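You operate a simulated robot arm through the tools that you are given. There is no shell and no other tool. Be economical: measure what you need, move in short steps, check, and stop when the job is done.

The job below is to be done with a simulated two-armed robot. You get a single attempt, and the scene is never put back.

JOB
Lower the frame to mark M and set it on its lock.

Only the result counts: the job must be done as asked and must still hold three seconds after the hand-in. Knocking over, shifting, dropping, spilling or breaking anything else fails it.

ROBOT AND FRAMES
Two 7-joint arms with fingered hands on one trunk, on a base that drives. Base frame: it is fixed to the floor where the robot stands at the start and does not move with it; the origin is under the middle of the robot, x ahead of it, y to its left, z up. Lengths are in m, angles in degrees, forces in N, time in s.
The left shoulder is at the start at [0.03, 0.173, 1.223], the right one opposite. With the tool pointing down near the work surface each hand reaches from about 0.1 to 0.7 m from the robot's upright axis, wherever it stands, measured 20 degrees to its own side. Places, roughly: main switch [0.5, 0, 1.1]; release lever [0.4, 0.1, 0.8]. Payload 3.5 kg a hand.
Tool frame (each hand has its own): the origin (TCP) lies between the finger pads and is the grasp point; the fingertips stand 0.025 m ahead of it; z points along the fingers, y is the line along which they close. The gripper opens to 0.088 m. The gripper's body begins 0.029 m behind the TCP. The gripper is a hand of 3 fingers: y runs from the thumb to the fingers, the wrist lies at [-0.013, -0.097, -0.162] in the tool frame, and closing takes about 1.5 s.
Orientation is told as [roll, pitch, yaw] about the base's x, y, z axes, in that order, counted from this pose: with the fingers straight down and the wrist toward the robot, the tool's x, y and z point along [0, 1, 0], [1, 0, 0] and [0, 0, -1] of the base frame.

CONTROLS
- The arms move only by the tool drive_tool. It takes "left_plan", "right_plan" or both (then of equal length, played together; a hand with none holds still); each is a list of rows, each a list of 2 entries, a list of its own where there are three numbers: the shift along the tool's x, y, z in units of 20 mm (1.0 is 20 mm), then the turn, a rotation vector about the tool's x, y, z in units of 4 degrees (1.0 is 4 degrees). In form: [[[x, y, z], [ax, ay, az]], ...]. A call has 1 to 20 rows; each row shifts and turns the commanded pose from where the row before left it, along the tool's axes as they then stand. "left_hand" and "right_hand" are, for a hand that has rows, the opening in per cent of the stroke, from 0 (shut) to 100 (fully open), set as the call begins (left out, the last holds). A call with a number of a shift or a turn outside -1 to 1 is refused whole. Rows are played at 5 a second. More than 0.05 m and 8.6 degrees between two rows, or a gripper value outside its range, and nothing of the call is played. A pose out of reach is approached as far as the arm can. The call stops where the force on the tool passes 90 N (or 10 N more than at its start, if that is more) or the arm is blocked; 0.2 s more then pass. Each finger travels about 0.072 m/s and halts on what it meets, pressing with about 23 N; the grip force reading is that of the motor and also rises with nothing between the fingers. The clock runs only during rows and for 0.2 s after the last one: add rows that do not move to give the fingers time. The reply holds the time, the measured pose of the TCP, the force on the tool along the base axes, the opening and the grip force, in the units named above and with some noise, with the torque about the TCP (base axes, N m) and any sound that the robot's microphone picked up.
- Cameras (640 x 400 px; columns grow to the right, rows downward): "scene" is now at [0.1275, 0.0045, 1.4732]; the picture's right is [-0.03, -1.00, 0.00], its down [-0.42, 0.01, -0.91] and it looks along [0.91, -0.03, -0.42] (base axes); focal length 214 px, centre (320, 200). "left" rides on the left gripper at [-0.058, -0.085, -0.1] in its tool frame; the picture's right is [-0.67, -0.35, 0.66], its down [0.69, -0.63, 0.37] and it looks along [0.29, 0.69, 0.66] (tool axes); focal length 261 px, centre (320, 200). "right" rides on the right gripper at [0.058, -0.085, -0.099] in its tool frame; the picture's right is [-0.67, 0.35, -0.66], its down [-0.69, -0.63, 0.37] and it looks along [-0.29, 0.69, 0.66] (tool axes); focal length 261 px, centre (320, 200). There is no depth. A picture from a camera that has moved, and an enlarged one, comes with that camera's place and axes in the base frame and with its lens. The place of the scene camera against the robot may be out by one fixed shift of up to 0.018 m in any direction.
- get_image(camera): a new picture of that camera. No time passes.
- lift_body(by): slides the trunk up (or, below 0, down) by that many m; the arms and the scene camera ride with it, the base frame stays. It gives what a move gives, with no picture.
- base_move(legs): drives the robot by 1 to 6 legs, each [ahead, left, turn to the left] in m, m and degrees, along the robot's own axes; the way and the turn of a leg run together, so that a leg with both is an arc; at most 1.5 m and 180 degrees a leg. The arms and the cameras ride along, it lands a little off, and it stops where it bumps. It gives what a move gives.
- set_fingers(index, middle, thumb_bend, thumb_turn, hand): sets how far each is bent, from 0 (flat) to 1 (curled in); at 0.3 the hand is open as for a grip, at 0.7 the pads meet at the TCP. One left out holds its place. A second passes; each finger stops where it meets its share of the squeeze, and holds until it gets a number again. A gripper value or a shape takes the hand back. It gives what a move gives, with no picture; readings hold the bend of each and the force on the fingers (four entries, about 0 where the hand has none), thumb and palm. thumb_turn goes from beside the hand (0) to across from the fingers (1), as for a grip.
- preshape(shape, hand): the hand has 3 fingers and takes this shape, open, in about a second: jaw (thumb against the fingers, like two jaws); tri (thumb and two fingers); tip (a fingertip pinch); poke (one finger out to press); point (the index stretched); flat (the hand flat); cup (the hand cupped); fist (a fist). The gripper value then closes the fingers along that shape, each until it touches; the sizes above hold for jaw. It gives what a move gives, with no picture.
- pan_tilt(pan, tilt): turns the head with the scene camera to pan (to the left, within 86 degrees either way) and tilt (down, from -29 to 69), counted from straight ahead of the robot. It gives what a move gives.
- enlarge(camera, box): a new picture of the part [left, top, right, bottom] of that camera's present view, enlarged. No time passes.
- close_job(): hands the job in; it is judged then, once.

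Go step by step. Nothing tells you exact positions but the pictures and the camera data: compare them with the known pose of the tool, close in by small moves and look again before you grip or let go. The budget is 120 turns and 100 pictures, counting those below and the enlarged ones. Unless the task says otherwise, let go and move clear before handing in, and close with one line.

The tools are called by a JSON object that holds its "api" and its "payload". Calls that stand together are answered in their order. drive_tool: Moves the arms, as the interface text tells. Its arguments: {"type":"object","properties":{"left_plan":{"type":"array"},"left_hand":{"type":"number"},"right_plan":{"type":"array"},"right_hand":{"type":"number"}},"required":[]} The other tools are called the same way: lift_body (by) slides the trunk up or down; preshape (shape, hand) gives the hand a shape; set_fingers (index, middle, thumb_bend, thumb_turn, hand) moves the fingers one by one; base_move (legs) drives the base; pan_tilt (pan, tilt) turns the head that bears the scene camera; get_image (camera) takes a picture; enlarge (camera, box) takes an enlarged picture of a part of a camera's view; close_job () hands the job in.

At the start:

```text
clock: 0.0
left_tcp_pos: [0.3814, 0.216, 1.4415]
left_ee_rot: [-0.1, -0.1, 0.0]
left_contact_force: [-0.5, -0.6, -0.2]
left_moment: [0.02, 0.02, -0.01]
left_grip_width: 0.0875
left_grip_force: 0.0
left_shape: jaw
left_bend: [0.3, 0.3, 0.3, 0.98]
left_finger forces: [0.0, 0.0, 0.1, 0.1, 0.1, 0.0]
right_tcp_pos: [0.3802, -0.1369, 1.4717]
right_ee_rot: [0.0, -0.2, 0.1]
right_contact_force: [0.5, 0.0, -0.3]
right_moment: [0.03, 0.03, 0.0]
right_grip_width: 0.0878
right_grip_force: 0.0
right_shape: jaw
right_bend: [0.3, 0.3, 0.3, 0.98]
right_finger forces: [0.0, 0.1, 0.1, 0.1, 0.0, 0.1]
trunk travel left (down, up): [-0.3, 0.155]
robot x, y, heading: [-0.0004, 0.0006, 0.2]
head pan, tilt: [-1.7, 21.2]
```

scene: 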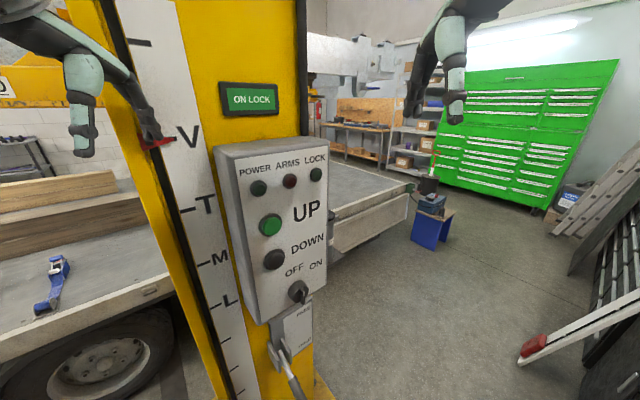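
right: 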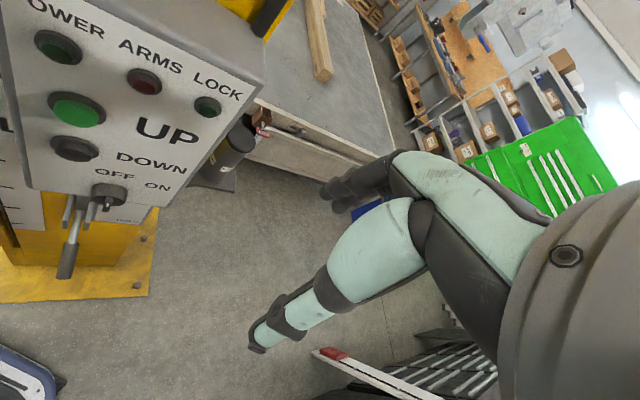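
left: 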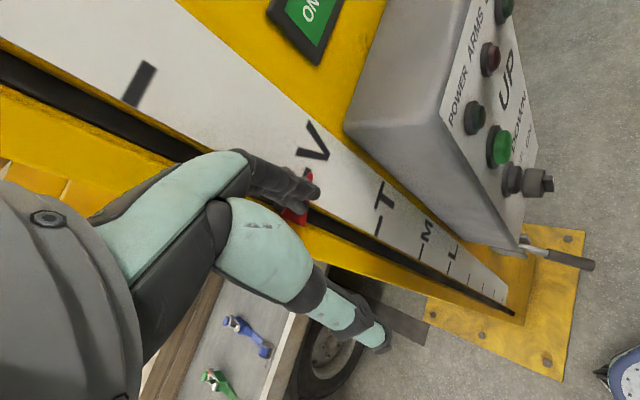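

I see a lift column with a scale (V, T, M, L), a red pointer near V, an ON LOCK sign, and a control box with lamps, UP and DOWN buttons, a key switch and a lever beneath it. I'll enlarge these before touching anything.

{"api": "enlarge", "payload": {"camera": "scene", "box": [200, 70, 360, 400]}}

{"api": "enlarge", "payload": {"camera": "scene", "box": [100, 0, 340, 150]}}

{"api": "enlarge", "payload": {"camera": "scene", "box": [230, 260, 350, 400]}}

```text
1.21 times, centred on (280, 235) of scene
camera zoom: at [0.1275, 0.0045, 1.4732], right [-0.03, -1.0, 0.0], down [-0.42, 0.01, -0.91], along [0.91, -0.03, -0.42], focal length 260 px, centre (368, 158)
```

zoom: 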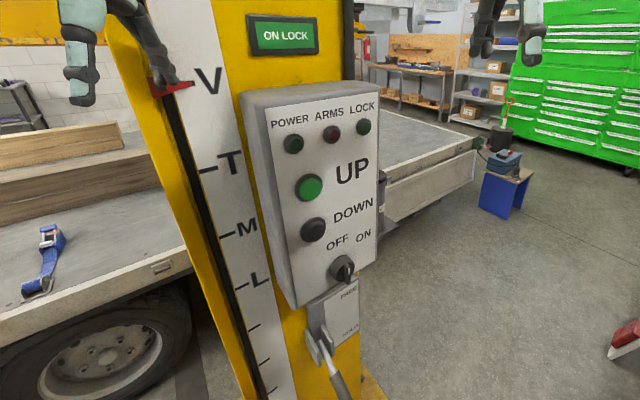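

```text
2.67 times, centred on (220, 75) of scene
camera zoom: at [0.1275, 0.0045, 1.4732], right [-0.03, -1.0, 0.0], down [-0.42, 0.01, -0.91], along [0.91, -0.03, -0.42], focal length 572 px, centre (587, 533)
```

zoom: 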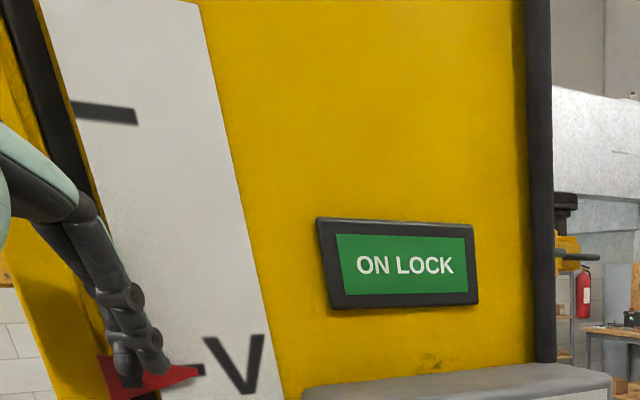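

```text
2.86 times, centred on (290, 330) of scene
camera zoom: at [0.1275, 0.0045, 1.4732], right [-0.03, -1.0, 0.0], down [-0.42, 0.01, -0.91], along [0.91, -0.03, -0.42], focal length 613 px, centre (406, -171)
```

zoom: 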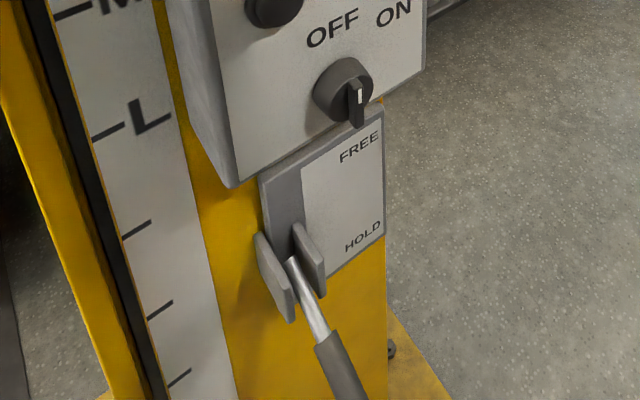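

The lamps look dark and the lever is at HOLD. I'll look closer at the knob and lamps, and turn the head to see what the lift carries and what stands beneath it.

{"api": "enlarge", "payload": {"camera": "scene", "box": [270, 255, 334, 315]}}

{"api": "enlarge", "payload": {"camera": "right", "box": [0, 0, 260, 280]}}

{"api": "enlarge", "payload": {"camera": "scene", "box": [300, 0, 460, 240]}}

{"api": "pan_tilt", "payload": {"pan": 45, "tilt": 20}}

{"api": "get_image", "payload": {"camera": "scene"}}

{"api": "pan_tilt", "payload": {"pan": -45, "tilt": 20}}

{"api": "get_image", "payload": {"camera": "scene"}}

{"api": "pan_tilt", "payload": {"pan": 0, "tilt": -10}}

{"api": "get_image", "payload": {"camera": "scene"}}

```text
6.67 times, centred on (302, 285) of scene
camera zoom: at [0.1275, 0.0045, 1.4732], right [-0.03, -1.0, 0.0], down [-0.42, 0.01, -0.91], along [0.91, -0.03, -0.42], focal length 1430 px, centre (440, -367)
```

zoom: 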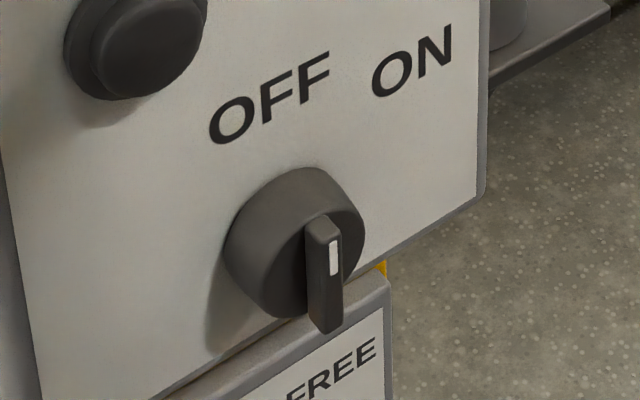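

```text
1.43 times, centred on (130, 140) of right
camera zoom: at [0.2966, -0.0794, 1.5707], right [0.35, -0.67, 0.66], down [-0.63, -0.69, -0.37], along [0.7, -0.29, -0.66], focal length 372 px, centre (591, 286)
```

zoom: 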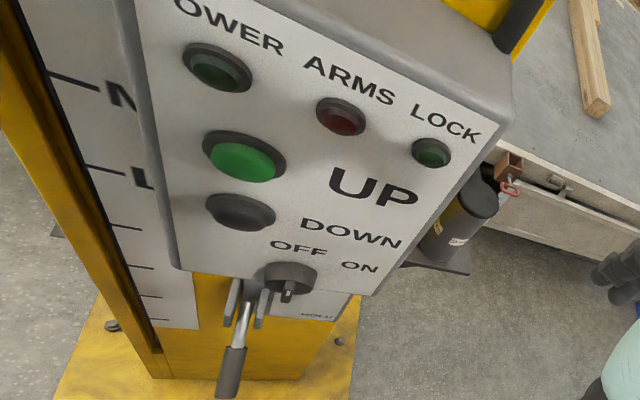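

```text
1.67 times, centred on (380, 120) of scene
camera zoom: at [0.1275, 0.0045, 1.4732], right [-0.03, -1.0, 0.0], down [-0.42, 0.01, -0.91], along [0.91, -0.03, -0.42], focal length 358 px, centre (220, 333)
```

zoom: 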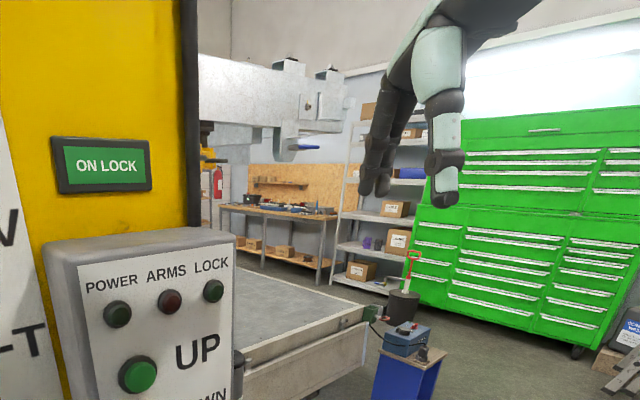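

```text
clock: 1.1
left_tcp_pos: [0.382, 0.217, 1.4415]
left_ee_rot: [-0.1, -0.1, 0.0]
left_contact_force: [-0.5, -0.2, -0.8]
left_moment: [0.01, -0.02, -0.01]
left_grip_width: 0.0875
left_grip_force: 0.0
left_shape: jaw
left_bend: [0.3, 0.3, 0.3, 0.98]
left_finger forces: [0.0, 0.0, 0.1, 0.1, 0.1, 0.0]
right_tcp_pos: [0.3805, -0.136, 1.4702]
right_ee_rot: [0.0, -0.1, 0.0]
right_contact_force: [0.0, 0.1, -0.2]
right_moment: [0.02, 0.02, -0.03]
right_grip_width: 0.0873
right_grip_force: 0.0
right_shape: jaw
right_bend: [0.3, 0.3, 0.3, 0.98]
right_finger forces: [0.0, 0.0, 0.1, 0.0, 0.0, 0.0]
trunk travel left (down, up): [-0.3, 0.155]
robot x, y, heading: [0.0001, -0.0015, 0.0]
head pan, tilt: [45.0, 20.0]
```

```text
90 pictures are left
camera scene: at [0.1007, 0.073, 1.4768], right [0.7, -0.71, -0.05], down [-0.3, -0.24, -0.92], along [0.64, 0.66, -0.38], focal length 214 px, centre (320, 200)
```

scene: 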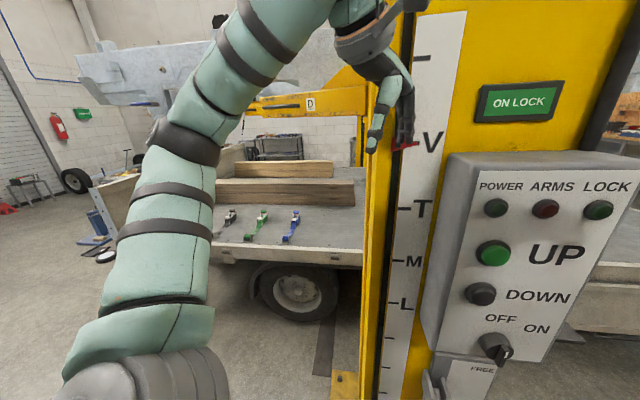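

```text
clock: 2.8
left_tcp_pos: [0.3814, 0.2168, 1.4414]
left_ee_rot: [-0.1, -0.1, 0.0]
left_contact_force: [0.1, 0.4, 0.5]
left_moment: [0.0, -0.01, 0.01]
left_grip_width: 0.0878
left_grip_force: 0.1
left_shape: jaw
left_bend: [0.3, 0.3, 0.3, 0.98]
left_finger forces: [0.1, 0.1, 0.0, 0.0, 0.0, 0.0]
right_tcp_pos: [0.3789, -0.1355, 1.4714]
right_ee_rot: [0.0, -0.2, 0.0]
right_contact_force: [0.8, 0.2, 0.5]
right_moment: [-0.02, -0.03, 0.0]
right_grip_width: 0.0877
right_grip_force: 0.1
right_shape: jaw
right_bend: [0.3, 0.3, 0.3, 0.98]
right_finger forces: [0.0, 0.0, 0.0, 0.0, 0.0, 0.0]
trunk travel left (down, up): [-0.3, 0.155]
robot x, y, heading: [0.0001, -0.0014, -0.1]
head pan, tilt: [-45.0, 20.0]
```

```text
89 pictures are left
camera scene: at [0.1007, -0.0586, 1.4768], right [-0.71, -0.71, 0.05], down [-0.3, 0.24, -0.92], along [0.64, -0.66, -0.38], focal length 214 px, centre (320, 200)
```

scene: 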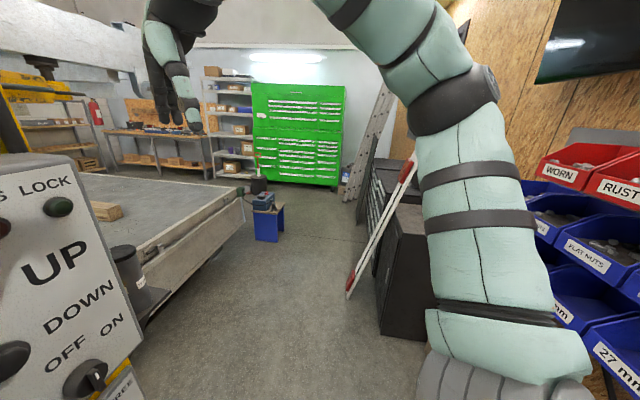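

```text
clock: 3.9
left_tcp_pos: [0.3814, 0.2172, 1.4415]
left_ee_rot: [-0.1, -0.1, -0.1]
left_contact_force: [0.4, -0.2, -0.5]
left_moment: [-0.02, 0.01, 0.03]
left_grip_width: 0.0874
left_grip_force: 0.2
left_shape: jaw
left_bend: [0.3, 0.3, 0.3, 0.98]
left_finger forces: [0.0, 0.1, 0.0, 0.0, 0.1, 0.0]
right_tcp_pos: [0.3805, -0.1366, 1.4723]
right_ee_rot: [-0.1, -0.1, 0.0]
right_contact_force: [-0.2, 0.7, 0.3]
right_moment: [0.01, 0.0, 0.01]
right_grip_width: 0.0877
right_grip_force: 0.1
right_shape: jaw
right_bend: [0.3, 0.3, 0.3, 0.98]
right_finger forces: [0.0, 0.0, 0.0, 0.1, 0.0, 0.1]
trunk travel left (down, up): [-0.3, 0.155]
robot x, y, heading: [0.0044, -0.0013, -0.2]
head pan, tilt: [0.0, -10.0]
```

```text
88 pictures are left
camera scene: at [0.1221, 0.0071, 1.523], right [0.0, -1.0, 0.0], down [0.11, 0.0, -0.99], along [0.99, 0.0, 0.11], focal length 214 px, centre (320, 200)
```

scene: 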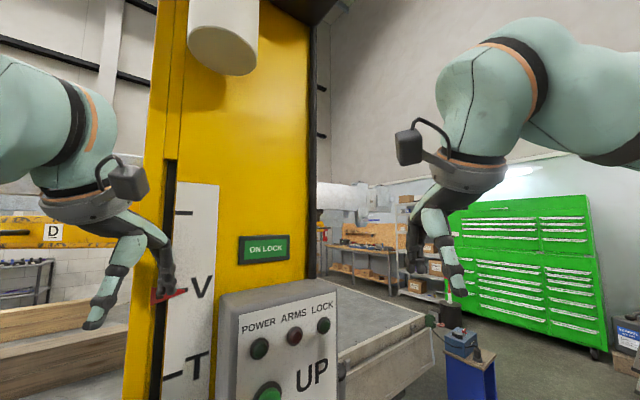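

The panel faces about 36° toward my right: the UP button is near (0.457, 0.073, 1.262), DOWN near (0.457, 0.075, 1.176) and the switch near (0.46, 0.022, 1.09). I'll turn the right hand so its fingers point at the panel, and set the head back on the panel.

{"api": "drive_tool", "payload": {"right_plan": [[[0, 0, 0], [-1, 0, 0]], [[0, 0, 0], [-1, 0, 0]], [[0, 0, 0], [-1, 0, 0]], [[0, 0, 0], [-1, 0, 0]], [[0, 0, 0], [-1, 0, 0]], [[0, 0, 0], [-1, 0, 0]], [[0, 0, 0], [-1, 0, 0]], [[0, 0, 0], [-1, 0, 0]], [[0, 0, 0], [-1, 0, 0]], [[0, 0, 0], [-1, 0, 0]], [[0, 0, 0], [-1, 0, 0]], [[0, 0, 0], [-1, 0, 0]], [[0, 0, 0], [-1, 0, 0]], [[0, 0, 0], [-1, 0, 0]], [[0, 0, 0], [-1, 0, 0]], [[0, 0, 0], [-1, 0, 0]], [[0, 0, 0], [-1, 0, 0]], [[0, 0, 0], [-1, 0, 0]], [[0, 0, 0], [-1, 0, 0]], [[0, 0, 0], [-1, 0, 0]]]}}

{"api": "pan_tilt", "payload": {"pan": 3, "tilt": 35}}

{"api": "get_image", "payload": {"camera": "scene"}}

```text
clock: 8.1
left_tcp_pos: [0.3806, 0.2156, 1.4405]
left_ee_rot: [-0.1, -0.1, 0.0]
left_contact_force: [0.6, -0.8, 0.1]
left_moment: [0.0, 0.0, 0.04]
left_grip_width: 0.0878
left_grip_force: 0.0
left_shape: jaw
left_bend: [0.3, 0.3, 0.3, 0.98]
left_finger forces: [0.1, 0.0, 0.0, 0.0, 0.0, 0.0]
right_tcp_pos: [0.3807, -0.1315, 1.4718]
right_ee_rot: [-0.8, -62.3, 0.8]
right_contact_force: [0.4, -0.3, -0.1]
right_moment: [-0.02, 0.02, 0.02]
right_grip_width: 0.0877
right_grip_force: 0.1
right_shape: jaw
right_bend: [0.3, 0.3, 0.3, 0.98]
right_finger forces: [0.1, 0.0, 0.0, 0.1, 0.0, 0.0]
right hand out of reach, approached as far as the arm can: row 16, 17, 18, 19, 20
trunk travel left (down, up): [-0.3, 0.155]
robot x, y, heading: [0.0034, 0.0016, 0.1]
head pan, tilt: [0.0, -10.0]
```

```text
clock: 9.2
left_tcp_pos: [0.38, 0.2155, 1.441]
left_ee_rot: [-0.1, 0.0, 0.0]
left_contact_force: [0.4, 0.5, 0.1]
left_moment: [-0.02, -0.02, -0.01]
left_grip_width: 0.0877
left_grip_force: 0.1
left_shape: jaw
left_bend: [0.3, 0.3, 0.3, 0.98]
left_finger forces: [0.0, 0.0, 0.1, 0.0, 0.0, 0.0]
right_tcp_pos: [0.3813, -0.1326, 1.4701]
right_ee_rot: [-0.8, -62.3, 0.9]
right_contact_force: [0.1, 0.2, -0.1]
right_moment: [0.04, -0.01, 0.02]
right_grip_width: 0.0874
right_grip_force: 0.0
right_shape: jaw
right_bend: [0.3, 0.3, 0.3, 0.98]
right_finger forces: [0.0, 0.0, 0.0, 0.0, 0.0, 0.0]
trunk travel left (down, up): [-0.3, 0.155]
robot x, y, heading: [-0.0011, -0.0041, 0.3]
head pan, tilt: [3.0, 35.0]
```

```text
87 pictures are left
camera scene: at [0.1211, 0.0118, 1.4517], right [0.05, -1.0, 0.0], down [-0.62, -0.03, -0.78], along [0.78, 0.04, -0.62], focal length 214 px, centre (320, 200)
```

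scene: 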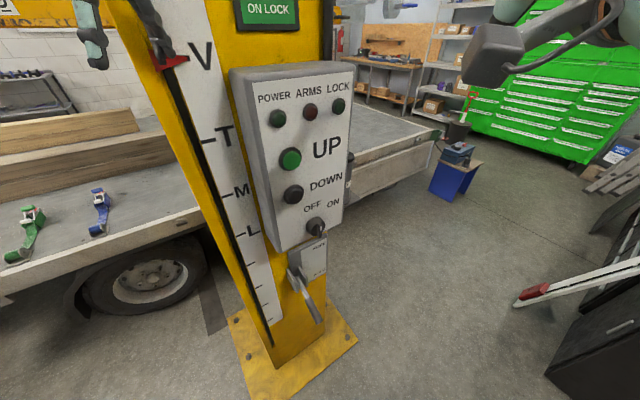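

The right wrist stopped at about 62° of pitch up here. I'll yaw it toward the panel and lower it, which should bring the pose within reach.

{"api": "drive_tool", "payload": {"right_plan": [[[0, -1, 0], [0, 1, 0]], [[0, -1, 0], [0, 1, 0]], [[0, -1, 0], [0, 1, 0]], [[0, -1, 0], [0, 1, 0]], [[0, -1, 0], [0, 1, 0]], [[0, -1, 0], [0, 1, 0]], [[0, -1, 0], [0, 1, 0]], [[0, -1, 0], [0, 1, 0]], [[0, -1, 0], [0, 1, 0]], [[0, -1, 0], [-0.5, 0, 0]], [[0, -1, 0], [-1, 0, 0]], [[0, -1, 0], [-1, 0, 0]]]}}

{"api": "get_image", "payload": {"camera": "scene"}}

```text
clock: 11.8
left_tcp_pos: [0.3806, 0.2164, 1.4413]
left_ee_rot: [-0.2, 0.0, 0.1]
left_contact_force: [-0.1, -0.5, -0.3]
left_moment: [-0.04, 0.02, -0.04]
left_grip_width: 0.0876
left_grip_force: 0.0
left_shape: jaw
left_bend: [0.3, 0.3, 0.3, 0.98]
left_finger forces: [0.0, 0.0, 0.1, 0.0, 0.0, 0.0]
right_tcp_pos: [0.3829, -0.1338, 1.4364]
right_ee_rot: [29.0, -62.4, 1.1]
right_contact_force: [-0.5, -0.1, -0.2]
right_moment: [0.01, 0.0, 0.01]
right_grip_width: 0.0874
right_grip_force: 0.0
right_shape: jaw
right_bend: [0.3, 0.3, 0.3, 0.98]
right_finger forces: [0.0, 0.0, 0.0, 0.0, 0.0, 0.0]
right hand out of reach, approached as far as the arm can: row 2, 3, 4, 5, 6, 7, 8, 9, 10, 11, 12
trunk travel left (down, up): [-0.3, 0.155]
robot x, y, heading: [0.0001, -0.0001, 0.2]
head pan, tilt: [3.0, 35.0]
```

```text
86 pictures are left
camera scene: at [0.1213, 0.0117, 1.4516], right [0.05, -1.0, 0.0], down [-0.62, -0.03, -0.78], along [0.78, 0.04, -0.63], focal length 214 px, centre (320, 200)
```

scene: 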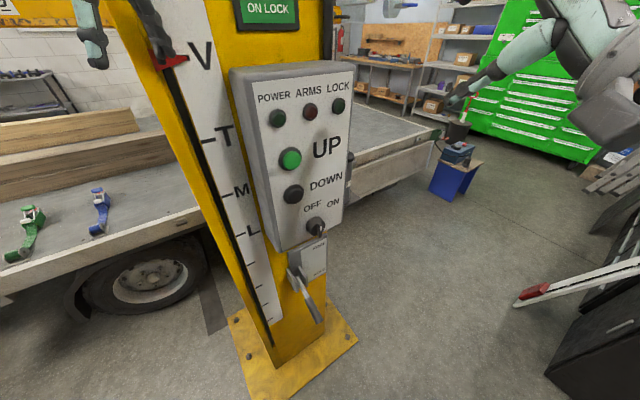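

The fingers now point toward the panel, about 24° below level. I'll lower the hand without turning it further and see whether the reach improves.

{"api": "drive_tool", "payload": {"right_plan": [[[-0.23, -0.88, 0.41], [0, 0, 0]], [[-0.23, -0.88, 0.41], [0, 0, 0]], [[-0.23, -0.88, 0.41], [0, 0, 0]], [[-0.23, -0.88, 0.41], [0, 0, 0]], [[-0.23, -0.88, 0.41], [0, 0, 0]]]}}

```text
clock: 13.0
left_tcp_pos: [0.3815, 0.2159, 1.4407]
left_ee_rot: [-0.1, 0.0, 0.0]
left_contact_force: [0.2, 1.1, -0.3]
left_moment: [-0.02, -0.01, 0.03]
left_grip_width: 0.0878
left_grip_force: 0.0
left_shape: jaw
left_bend: [0.3, 0.3, 0.3, 0.98]
left_finger forces: [0.0, 0.0, 0.0, 0.1, 0.0, 0.0]
right_tcp_pos: [0.3841, -0.1326, 1.4372]
right_ee_rot: [29.0, -62.3, 1.0]
right_contact_force: [0.4, 0.2, 0.1]
right_moment: [-0.03, 0.04, -0.02]
right_grip_width: 0.0876
right_grip_force: 0.1
right_shape: jaw
right_bend: [0.3, 0.3, 0.3, 0.98]
right_finger forces: [0.0, 0.0, 0.1, 0.0, 0.0, 0.0]
right hand out of reach, approached as far as the arm can: row 1, 2, 3, 4, 5
trunk travel left (down, up): [-0.3, 0.155]
robot x, y, heading: [0.0037, 0.0, 0.1]
head pan, tilt: [3.0, 35.0]
```

It will not go down in this arm posture. I'll turn the hand back to point down, lower it well below the shoulder, and tilt it up from there.

{"api": "drive_tool", "payload": {"right_plan": [[[0, 0, 0], [1, 0, 0]], [[0, 0, 0], [1, 0, 0]], [[0, 0, 0], [1, 0, 0]], [[0, 0, 0], [1, 0, 0]], [[0, 0, 0], [1, 0, 0]], [[0, 0, 0], [1, 0, 0]], [[0, 0, 0], [1, 0, 0]], [[0, 0, 0], [1, 0, 0]], [[0, 0, 0], [1, 0, 0]], [[0, 0, 0], [1, 0, 0]], [[0, 0, 0], [1, 0, 0]], [[0, 0, 0], [1, 0, 0]]]}}

```text
clock: 15.6
left_tcp_pos: [0.3808, 0.2156, 1.4408]
left_ee_rot: [-0.1, 0.0, 0.0]
left_contact_force: [-0.6, 0.2, 0.1]
left_moment: [0.02, 0.02, -0.01]
left_grip_width: 0.0875
left_grip_force: 0.1
left_shape: jaw
left_bend: [0.3, 0.3, 0.3, 0.98]
left_finger forces: [0.0, 0.0, 0.0, 0.1, 0.0, 0.0]
right_tcp_pos: [0.384, -0.1341, 1.4366]
right_ee_rot: [13.6, -16.8, 23.1]
right_contact_force: [0.2, -0.8, 0.9]
right_moment: [-0.04, 0.03, 0.02]
right_grip_width: 0.0875
right_grip_force: 0.0
right_shape: jaw
right_bend: [0.3, 0.3, 0.3, 0.98]
right_finger forces: [0.0, 0.1, 0.1, 0.0, 0.1, 0.1]
trunk travel left (down, up): [-0.3, 0.155]
robot x, y, heading: [0.0009, 0.0003, 0.0]
head pan, tilt: [3.0, 35.0]
```

The commanded pose restarts from the measured one after each call. Next I'll lower the hand, holding it back from the panel.

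{"api": "drive_tool", "payload": {"right_plan": [[[-0.2, -0.45, 0.9], [0, 0, 0]], [[-0.2, -0.45, 0.9], [0, 0, 0]], [[-0.2, -0.45, 0.9], [0, 0, 0]], [[-0.2, -0.45, 0.9], [0, 0, 0]], [[-0.2, -0.45, 0.9], [0, 0, 0]], [[-0.2, -0.45, 0.9], [0, 0, 0]], [[-0.2, -0.45, 0.9], [0, 0, 0]], [[-0.2, -0.45, 0.9], [0, 0, 0]], [[-0.2, -0.45, 0.9], [0, 0, 0]], [[-0.2, -0.45, 0.9], [0, 0, 0]], [[-0.2, -0.45, 0.9], [0, 0, 0]], [[-0.2, -0.45, 0.9], [0, 0, 0]], [[-0.2, -0.45, 0.9], [0, 0, 0]], [[-0.2, -0.45, 0.9], [0, 0, 0]], [[-0.2, -0.45, 0.9], [0, 0, 0]], [[-0.2, -0.45, 0.9], [0, 0, 0]], [[-0.2, -0.45, 0.9], [0, 0, 0]], [[-0.2, -0.45, 0.9], [0, 0, 0]]]}}

{"api": "drive_tool", "payload": {"right_plan": [[[0, 0, 0], [-1, 0, 0]], [[0, 0, 0], [-1, 0, 0]], [[0, 0, 0], [-1, 0, 0]], [[0, 0, 0], [-1, 0, 0]], [[0, 0, 0], [-1, 0, 0]], [[0, 0, 0], [-1, 0, 0]], [[0, 0, 0], [-1, 0, 0]], [[0, 0, 0], [-1, 0, 0]], [[0, 0, 0], [-1, 0, 0]], [[0, 0, 0], [-1, 0, 0]], [[0, 0, 0], [-1, 0, 0]], [[0, 0, 0], [-1, 0, 0]], [[0, 0, 0], [-1, 0, 0]], [[0, 0, 0], [-1, 0, 0]], [[0, 0, 0], [-1, 0, 0]], [[0, 0, 0], [-1, 0, 0]], [[0, 0, 0], [-1, 0, 0]]]}}

{"api": "get_image", "payload": {"camera": "scene"}}

```text
clock: 19.4
left_tcp_pos: [0.381, 0.2163, 1.4431]
left_ee_rot: [-0.1, -0.1, 0.0]
left_contact_force: [-0.8, -0.1, 1.1]
left_moment: [-0.03, 0.04, -0.02]
left_grip_width: 0.0878
left_grip_force: 0.0
left_shape: jaw
left_bend: [0.3, 0.3, 0.3, 0.98]
left_finger forces: [0.0, 0.0, 0.0, 0.0, 0.0, 0.0]
right_tcp_pos: [0.3538, -0.1439, 1.2438]
right_ee_rot: [13.7, -16.9, 23.1]
right_contact_force: [0.5, -0.6, -0.2]
right_moment: [0.03, -0.02, 0.0]
right_grip_width: 0.088
right_grip_force: 0.1
right_shape: jaw
right_bend: [0.3, 0.3, 0.3, 0.98]
right_finger forces: [0.0, 0.0, 0.0, 0.0, 0.1, 0.0]
right hand out of reach, approached as far as the arm can: row 10, 11, 12, 13, 14, 15, 16, 17, 18
trunk travel left (down, up): [-0.3, 0.155]
robot x, y, heading: [-0.0016, -0.0012, 0.2]
head pan, tilt: [3.0, 35.0]
```

```text
clock: 23.0
left_tcp_pos: [0.3801, 0.2158, 1.4412]
left_ee_rot: [-0.1, -0.1, 0.1]
left_contact_force: [0.4, -1.0, 0.6]
left_moment: [0.02, 0.01, 0.02]
left_grip_width: 0.0879
left_grip_force: 0.1
left_shape: jaw
left_bend: [0.3, 0.3, 0.3, 0.98]
left_finger forces: [0.1, 0.0, 0.1, 0.0, 0.1, 0.1]
right_tcp_pos: [0.353, -0.1417, 1.2441]
right_ee_rot: [13.8, -17.0, 23.1]
right_contact_force: [-0.4, 0.0, -0.5]
right_moment: [0.01, 0.0, 0.0]
right_grip_width: 0.0879
right_grip_force: 0.0
right_shape: jaw
right_bend: [0.3, 0.3, 0.3, 0.98]
right_finger forces: [0.0, 0.0, 0.0, 0.0, 0.1, 0.0]
right hand out of reach, approached as far as the arm can: row 1, 2, 3, 4, 5, 6, 7, 8, 9, 10, 11, 12, 13, 14, 15, 16, 17
trunk travel left (down, up): [-0.3, 0.155]
robot x, y, heading: [-0.0009, -0.0006, 0.1]
head pan, tilt: [3.0, 35.0]
```

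```text
85 pictures are left
camera scene: at [0.1211, 0.0118, 1.4516], right [0.05, -1.0, 0.0], down [-0.62, -0.03, -0.78], along [0.78, 0.04, -0.63], focal length 214 px, centre (320, 200)
```

scene: 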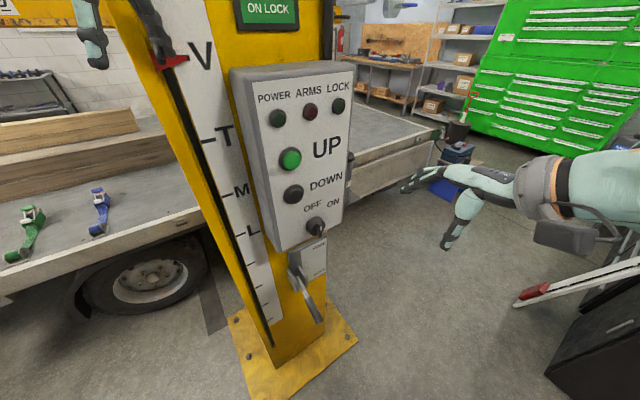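

The arm is cramped because the panel sits at an angle close in front of me. I'd rather turn the base about 36° to face it, so I'll check the clearance on both sides first.

{"api": "pan_tilt", "payload": {"pan": -85, "tilt": 30}}

{"api": "get_image", "payload": {"camera": "scene"}}

{"api": "pan_tilt", "payload": {"pan": 80, "tilt": 35}}

{"api": "get_image", "payload": {"camera": "scene"}}

```text
clock: 24.6
left_tcp_pos: [0.3819, 0.2156, 1.4419]
left_ee_rot: [-0.1, 0.0, 0.0]
left_contact_force: [0.4, -0.7, -0.3]
left_moment: [0.02, 0.02, 0.0]
left_grip_width: 0.0876
left_grip_force: 0.0
left_shape: jaw
left_bend: [0.3, 0.3, 0.3, 0.98]
left_finger forces: [0.0, 0.0, 0.1, 0.0, 0.1, 0.1]
right_tcp_pos: [0.352, -0.1424, 1.2444]
right_ee_rot: [13.6, -16.8, 22.9]
right_contact_force: [0.2, -0.1, 0.9]
right_moment: [-0.02, -0.02, 0.02]
right_grip_width: 0.0879
right_grip_force: 0.2
right_shape: jaw
right_bend: [0.3, 0.3, 0.3, 0.98]
right_finger forces: [0.0, 0.0, 0.0, 0.0, 0.0, 0.1]
trunk travel left (down, up): [-0.3, 0.155]
robot x, y, heading: [-0.0032, -0.0016, 0.0]
head pan, tilt: [-85.0, 30.0]
```

```text
84 pictures are left
camera scene: at [0.0418, -0.0829, 1.4646], right [-0.99, -0.09, 0.06], down [-0.1, 0.5, -0.86], along [0.04, -0.86, -0.5], focal length 214 px, centre (320, 200)
```

scene: 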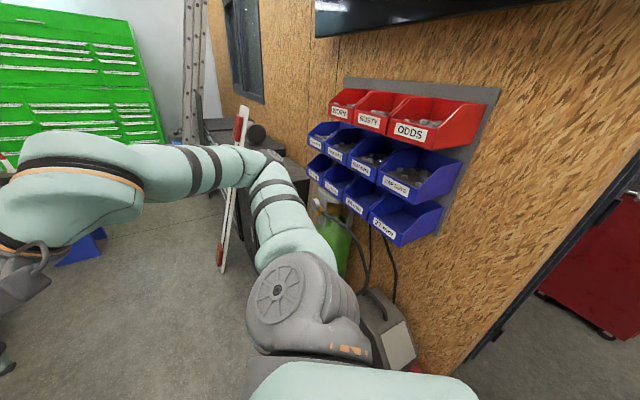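

```text
clock: 27.2
left_tcp_pos: [0.3802, 0.2164, 1.4415]
left_ee_rot: [-0.1, -0.1, 0.0]
left_contact_force: [0.9, 0.3, 0.2]
left_moment: [0.01, -0.01, 0.01]
left_grip_width: 0.0874
left_grip_force: 0.0
left_shape: jaw
left_bend: [0.3, 0.3, 0.3, 0.98]
left_finger forces: [0.0, 0.0, 0.0, 0.0, 0.0, 0.0]
right_tcp_pos: [0.352, -0.1431, 1.244]
right_ee_rot: [13.7, -16.9, 23.0]
right_contact_force: [0.4, -0.4, -0.2]
right_moment: [0.02, -0.02, 0.01]
right_grip_width: 0.0877
right_grip_force: 0.1
right_shape: jaw
right_bend: [0.3, 0.3, 0.3, 0.98]
right_finger forces: [0.0, 0.1, 0.0, 0.0, 0.0, 0.0]
trunk travel left (down, up): [-0.3, 0.155]
robot x, y, heading: [0.004, 0.001, -0.3]
head pan, tilt: [80.0, 35.0]
```

```text
83 pictures are left
camera scene: at [0.0487, 0.0939, 1.4563], right [0.98, -0.17, -0.06], down [-0.15, -0.56, -0.81], along [0.11, 0.81, -0.58], focal length 214 px, centre (320, 200)
```

scene: 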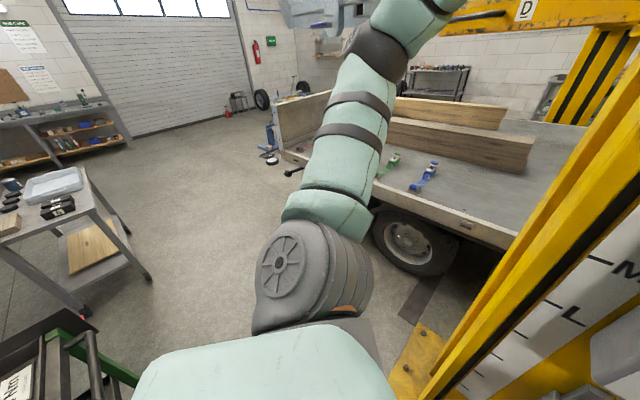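

There is room to turn. The left fingers are only a few centimetres from the red pointer, so I'll pull them back first, then back off a little and turn 36° left.

{"api": "drive_tool", "payload": {"left_plan": [[[0, -1, 0], [0, 0, 0]], [[0, -1, 0], [0, 0, 0]], [[0, -1, 0], [0, 0, 0]], [[0, -1, 0], [0, 0, 0]]]}}

{"api": "base_move", "payload": {"legs": [[-0.09, -0.05, 0], [0, 0, 36]]}}

{"api": "pan_tilt", "payload": {"pan": 0, "tilt": 30}}

{"api": "get_image", "payload": {"camera": "scene"}}

```text
clock: 28.2
left_tcp_pos: [0.3012, 0.2168, 1.4419]
left_ee_rot: [-0.1, -0.2, 0.0]
left_contact_force: [0.1, 0.3, -0.6]
left_moment: [-0.02, 0.01, 0.0]
left_grip_width: 0.0876
left_grip_force: 0.1
left_shape: jaw
left_bend: [0.3, 0.3, 0.3, 0.98]
left_finger forces: [0.0, 0.0, 0.1, 0.1, 0.0, 0.0]
right_tcp_pos: [0.3516, -0.1426, 1.2449]
right_ee_rot: [13.6, -16.9, 23.1]
right_contact_force: [0.3, -0.2, -0.1]
right_moment: [-0.03, -0.02, -0.01]
right_grip_width: 0.0879
right_grip_force: 0.0
right_shape: jaw
right_bend: [0.3, 0.3, 0.3, 0.98]
right_finger forces: [0.0, 0.0, 0.0, 0.0, 0.0, 0.0]
trunk travel left (down, up): [-0.3, 0.155]
robot x, y, heading: [0.003, -0.0019, -0.0]
head pan, tilt: [80.0, 35.0]
```

```text
clock: 30.9
left_tcp_pos: [0.0958, 0.313, 1.4411]
left_ee_rot: [-0.2, 0.0, 27.6]
left_contact_force: [-0.2, 0.4, -0.3]
left_moment: [-0.04, 0.03, 0.01]
left_grip_width: 0.0876
left_grip_force: 0.1
left_shape: jaw
left_bend: [0.3, 0.3, 0.3, 0.98]
left_finger forces: [0.1, 0.1, 0.0, 0.0, 0.2, 0.0]
right_tcp_pos: [0.3057, 0.0175, 1.2437]
right_ee_rot: [13.7, -16.8, 50.6]
right_contact_force: [-0.2, 0.5, -0.4]
right_moment: [-0.01, -0.02, 0.01]
right_grip_width: 0.0876
right_grip_force: 0.1
right_shape: jaw
right_bend: [0.3, 0.3, 0.3, 0.98]
right_finger forces: [0.1, 0.1, 0.0, 0.1, 0.0, 0.0]
trunk travel left (down, up): [-0.3, 0.155]
robot x, y, heading: [-0.0749, -0.0219, 27.0]
head pan, tilt: [80.0, 35.0]
stopped in leg 2: the robot was blocked; the commanded pose is now the measured one
```

```text
clock: 32.4
left_tcp_pos: [0.0936, 0.3108, 1.4426]
left_ee_rot: [-0.1, -0.1, 27.5]
left_contact_force: [0.3, -0.5, 0.7]
left_moment: [0.03, 0.01, -0.01]
left_grip_width: 0.0874
left_grip_force: 0.1
left_shape: jaw
left_bend: [0.3, 0.3, 0.3, 0.98]
left_finger forces: [0.0, 0.0, 0.0, 0.0, 0.0, 0.1]
right_tcp_pos: [0.3032, 0.0145, 1.245]
right_ee_rot: [13.7, -17.0, 50.5]
right_contact_force: [0.4, -0.1, 0.6]
right_moment: [0.0, 0.02, 0.01]
right_grip_width: 0.0878
right_grip_force: 0.0
right_shape: jaw
right_bend: [0.3, 0.3, 0.3, 0.98]
right_finger forces: [0.0, 0.0, 0.0, 0.1, 0.0, 0.0]
trunk travel left (down, up): [-0.3, 0.155]
robot x, y, heading: [-0.0767, -0.0205, 27.9]
head pan, tilt: [0.0, 30.0]
```

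```text
82 pictures are left
camera scene: at [0.0358, 0.0392, 1.4592], right [0.46, -0.89, 0.0], down [-0.49, -0.26, -0.83], along [0.74, 0.39, -0.56], focal length 214 px, centre (320, 200)
```

scene: 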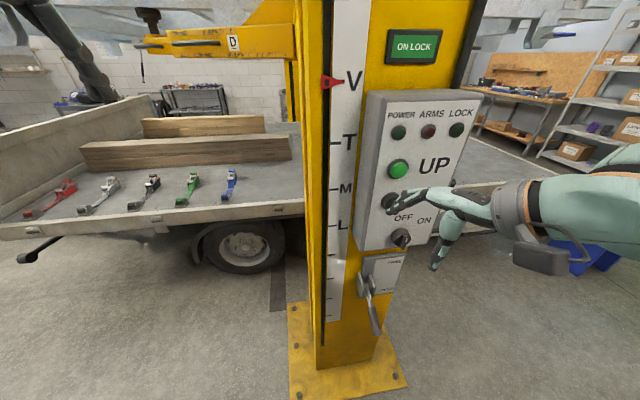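

The base stopped at 28°, touching something. The panel view from here is already good; I'll check what blocked it.

{"api": "pan_tilt", "payload": {"pan": 86, "tilt": 50}}

{"api": "get_image", "payload": {"camera": "scene"}}

{"api": "pan_tilt", "payload": {"pan": -86, "tilt": 50}}

{"api": "get_image", "payload": {"camera": "scene"}}

{"api": "pan_tilt", "payload": {"pan": 0, "tilt": 30}}

```text
clock: 34.0
left_tcp_pos: [0.0934, 0.3107, 1.4413]
left_ee_rot: [-0.1, -0.1, 27.6]
left_contact_force: [0.6, 0.1, 0.1]
left_moment: [-0.01, -0.01, -0.02]
left_grip_width: 0.0877
left_grip_force: 0.1
left_shape: jaw
left_bend: [0.3, 0.3, 0.3, 0.98]
left_finger forces: [0.1, 0.0, 0.0, 0.1, 0.0, 0.0]
right_tcp_pos: [0.3039, 0.0166, 1.244]
right_ee_rot: [13.7, -16.9, 50.6]
right_contact_force: [-0.5, -1.0, -0.1]
right_moment: [0.0, 0.01, 0.01]
right_grip_width: 0.0876
right_grip_force: 0.0
right_shape: jaw
right_bend: [0.3, 0.3, 0.3, 0.98]
right_finger forces: [0.0, 0.0, 0.1, 0.0, 0.0, 0.0]
trunk travel left (down, up): [-0.3, 0.155]
robot x, y, heading: [-0.076, -0.0221, 27.6]
head pan, tilt: [85.9, 50.0]
```

```text
81 pictures are left
camera scene: at [-0.0764, 0.0674, 1.4353], right [0.92, 0.4, -0.06], down [0.27, -0.72, -0.64], along [-0.3, 0.57, -0.77], focal length 214 px, centre (320, 200)
```

scene: 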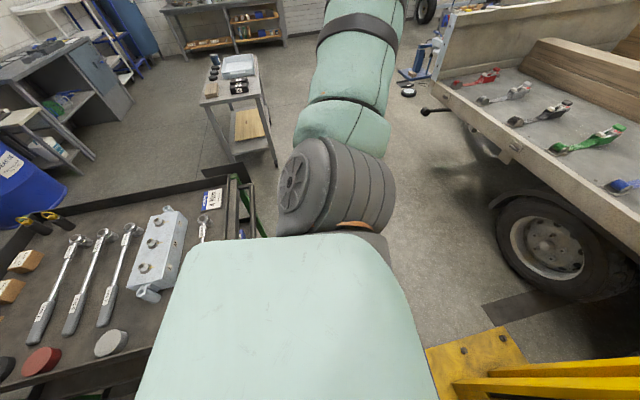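

```text
clock: 36.6
left_tcp_pos: [0.0927, 0.3097, 1.4417]
left_ee_rot: [-0.1, -0.1, 27.6]
left_contact_force: [0.4, -0.4, 0.6]
left_moment: [0.06, -0.02, -0.02]
left_grip_width: 0.0875
left_grip_force: 0.1
left_shape: jaw
left_bend: [0.3, 0.3, 0.3, 0.98]
left_finger forces: [0.1, 0.0, 0.0, 0.0, 0.0, 0.0]
right_tcp_pos: [0.304, 0.0152, 1.2436]
right_ee_rot: [13.7, -16.9, 50.6]
right_contact_force: [-0.5, 0.7, -0.7]
right_moment: [0.03, 0.05, -0.01]
right_grip_width: 0.0876
right_grip_force: 0.1
right_shape: jaw
right_bend: [0.3, 0.3, 0.3, 0.98]
right_finger forces: [0.0, 0.1, 0.1, 0.0, 0.0, 0.1]
trunk travel left (down, up): [-0.3, 0.155]
robot x, y, heading: [-0.0748, -0.0203, 27.6]
head pan, tilt: [-85.9, 50.0]
```

```text
80 pictures are left
camera scene: at [-0.0054, -0.0688, 1.4353], right [-0.85, -0.52, 0.06], down [-0.44, 0.63, -0.64], along [0.29, -0.57, -0.77], focal length 214 px, centre (320, 200)
```

scene: 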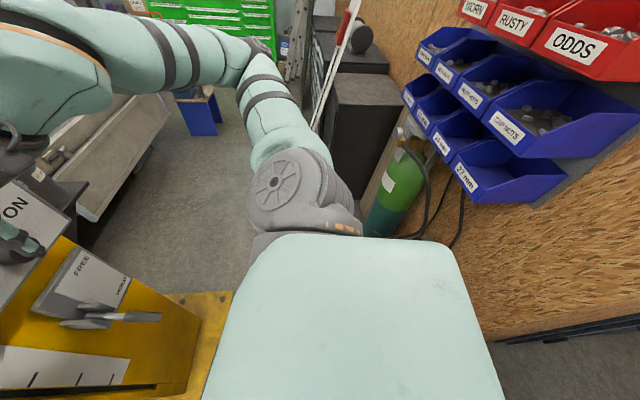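

```text
clock: 38.2
left_tcp_pos: [0.0938, 0.3105, 1.442]
left_ee_rot: [-0.1, -0.1, 27.6]
left_contact_force: [0.4, 0.6, -1.3]
left_moment: [0.0, 0.0, 0.03]
left_grip_width: 0.0875
left_grip_force: 0.1
left_shape: jaw
left_bend: [0.3, 0.3, 0.3, 0.98]
left_finger forces: [0.0, 0.1, 0.0, 0.0, 0.0, 0.0]
right_tcp_pos: [0.3041, 0.0155, 1.244]
right_ee_rot: [13.6, -17.0, 50.6]
right_contact_force: [-1.2, 0.2, -0.2]
right_moment: [0.01, -0.02, 0.04]
right_grip_width: 0.088
right_grip_force: 0.1
right_shape: jaw
right_bend: [0.3, 0.3, 0.3, 0.98]
right_finger forces: [0.1, 0.1, 0.0, 0.0, 0.0, 0.1]
trunk travel left (down, up): [-0.3, 0.155]
robot x, y, heading: [-0.0766, -0.0216, 27.5]
head pan, tilt: [0.0, 30.0]
```

The base only touched the tool chest behind it, so I'll ease forward 2 cm off that contact. Then I'll look closely at the knob, pointer and lever from here.

{"api": "base_move", "payload": {"legs": [[0.02, -0.01, 0]]}}

{"api": "enlarge", "payload": {"camera": "scene", "box": [370, 200, 450, 250]}}

{"api": "enlarge", "payload": {"camera": "scene", "box": [320, 50, 480, 150]}}

{"api": "enlarge", "payload": {"camera": "scene", "box": [330, 240, 430, 340]}}

```text
clock: 39.0
left_tcp_pos: [0.1078, 0.3102, 1.443]
left_ee_rot: [-0.3, -0.3, 27.6]
left_contact_force: [-0.4, 0.1, -1.1]
left_moment: [0.01, -0.02, 0.02]
left_grip_width: 0.0875
left_grip_force: 0.1
left_shape: jaw
left_bend: [0.3, 0.3, 0.3, 0.98]
left_finger forces: [0.1, 0.1, 0.0, 0.0, 0.0, 0.0]
right_tcp_pos: [0.3197, 0.0164, 1.2464]
right_ee_rot: [13.6, -17.1, 50.7]
right_contact_force: [0.7, -0.4, 0.7]
right_moment: [-0.01, -0.01, 0.0]
right_grip_width: 0.0879
right_grip_force: 0.1
right_shape: jaw
right_bend: [0.3, 0.3, 0.3, 0.98]
right_finger forces: [0.1, 0.1, 0.0, 0.0, 0.0, 0.0]
trunk travel left (down, up): [-0.3, 0.155]
robot x, y, heading: [-0.051, -0.0168, 27.6]
head pan, tilt: [0.0, 30.0]
```

```text
8.00 times, centred on (410, 225) of scene
camera zoom: at [0.0506, 0.0395, 1.4599], right [0.46, -0.89, 0.0], down [-0.49, -0.26, -0.83], along [0.74, 0.38, -0.55], focal length 1716 px, centre (-400, 0)
```

zoom: 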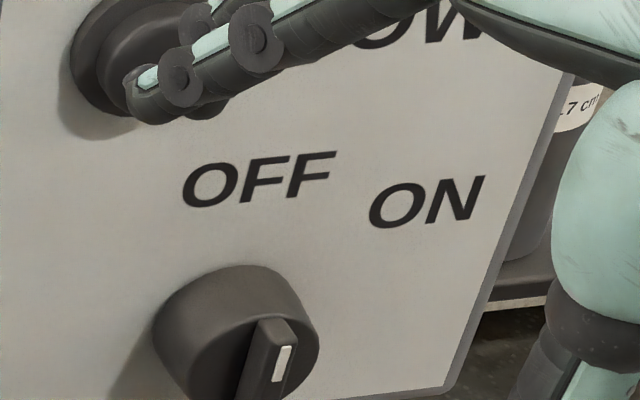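

```text
4.00 times, centred on (400, 100) of scene
camera zoom: at [0.0506, 0.0395, 1.4599], right [0.46, -0.89, 0.0], down [-0.49, -0.26, -0.83], along [0.74, 0.38, -0.55], focal length 858 px, centre (0, 600)
```

zoom: 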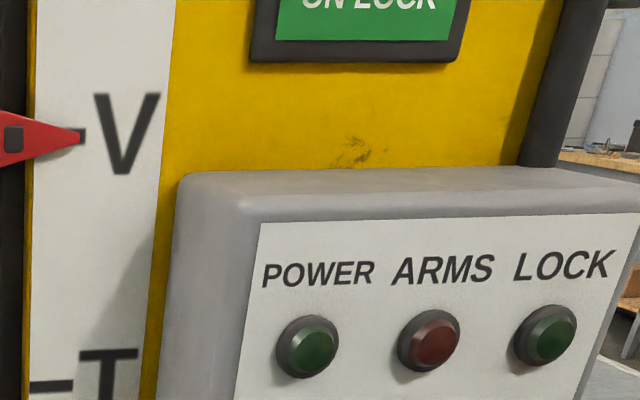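

```text
4.00 times, centred on (380, 290) of scene
camera zoom: at [0.0506, 0.0395, 1.4599], right [0.46, -0.89, 0.0], down [-0.49, -0.26, -0.83], along [0.74, 0.38, -0.55], focal length 858 px, centre (80, -160)
```

zoom: 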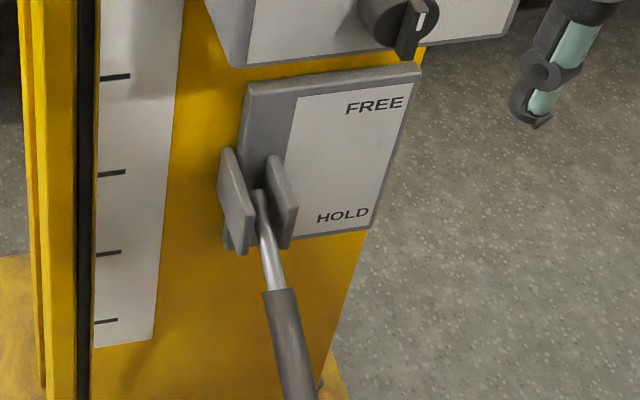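

The knob points straight up at OFF, ON is to its right, and the red pointer and sign show the frame resting on lock at V. I'll raise the trunk so the arm is less cramped, and move the right hand sideways into the open.

{"api": "lift_body", "payload": {"by": 0.15}}

{"api": "drive_tool", "payload": {"right_plan": [[[-0.92, -0.24, -0.3], [0, 0, 0]], [[-0.92, -0.24, -0.3], [0, 0, 0]], [[-0.92, -0.24, -0.3], [0, 0, 0]], [[-0.92, -0.24, -0.3], [0, 0, 0]], [[-0.92, -0.24, -0.3], [0, 0, 0]], [[-0.92, -0.24, -0.3], [0, 0, 0]], [[-0.92, -0.24, -0.3], [0, 0, 0]], [[-0.92, -0.24, -0.3], [0, 0, 0]], [[-0.92, -0.24, -0.3], [0, 0, 0]], [[-0.92, -0.24, -0.3], [0, 0, 0]], [[0, 0, 0], [0, -0.85, 0]], [[0, 0, 0], [0, -0.85, 0]], [[0, 0, 0], [0, -0.85, 0]], [[0, 0, 0], [0, -0.85, 0]], [[0, 0, 0], [0, -0.26, 0.84]], [[0, 0, 0], [0, -0.26, 0.84]], [[0, 0, 0], [0, -0.26, 0.84]], [[0, 0, 0], [0, -0.26, 0.84]]]}}

```text
clock: 40.8
left_tcp_pos: [0.1144, 0.3114, 1.5921]
left_ee_rot: [-0.2, 0.0, 27.5]
left_contact_force: [0.6, 0.6, -0.4]
left_moment: [0.0, 0.05, 0.01]
left_grip_width: 0.0877
left_grip_force: 0.1
left_shape: jaw
left_bend: [0.3, 0.3, 0.3, 0.98]
left_finger forces: [0.0, 0.1, 0.1, 0.0, 0.1, 0.0]
right_tcp_pos: [0.3253, 0.0174, 1.3946]
right_ee_rot: [13.7, -17.0, 50.7]
right_contact_force: [-0.4, -0.3, 0.1]
right_moment: [0.01, 0.01, 0.01]
right_grip_width: 0.0874
right_grip_force: 0.1
right_shape: jaw
right_bend: [0.3, 0.3, 0.3, 0.98]
right_finger forces: [0.1, 0.0, 0.0, 0.1, 0.0, 0.1]
trunk travel left (down, up): [-0.45, 0.005]
robot x, y, heading: [-0.0542, -0.0199, 27.5]
head pan, tilt: [0.0, 30.0]
```

```text
clock: 44.6
left_tcp_pos: [0.115, 0.3113, 1.5925]
left_ee_rot: [-0.1, -0.1, 27.6]
left_contact_force: [-0.1, -0.7, -0.7]
left_moment: [0.01, 0.01, 0.02]
left_grip_width: 0.0874
left_grip_force: 0.1
left_shape: jaw
left_bend: [0.3, 0.3, 0.3, 0.98]
left_finger forces: [0.0, 0.0, 0.0, 0.0, 0.1, 0.1]
right_tcp_pos: [0.3945, -0.0806, 1.3958]
right_ee_rot: [0.1, -16.9, 36.3]
right_contact_force: [0.3, 0.5, 0.9]
right_moment: [-0.02, -0.04, 0.02]
right_grip_width: 0.0876
right_grip_force: 0.0
right_shape: jaw
right_bend: [0.3, 0.3, 0.3, 0.98]
right_finger forces: [0.1, 0.0, 0.0, 0.0, 0.1, 0.1]
right hand out of reach, approached as far as the arm can: row 7, 8, 9, 10
trunk travel left (down, up): [-0.45, 0.005]
robot x, y, heading: [-0.0534, -0.0224, 27.6]
head pan, tilt: [0.0, 30.0]
```

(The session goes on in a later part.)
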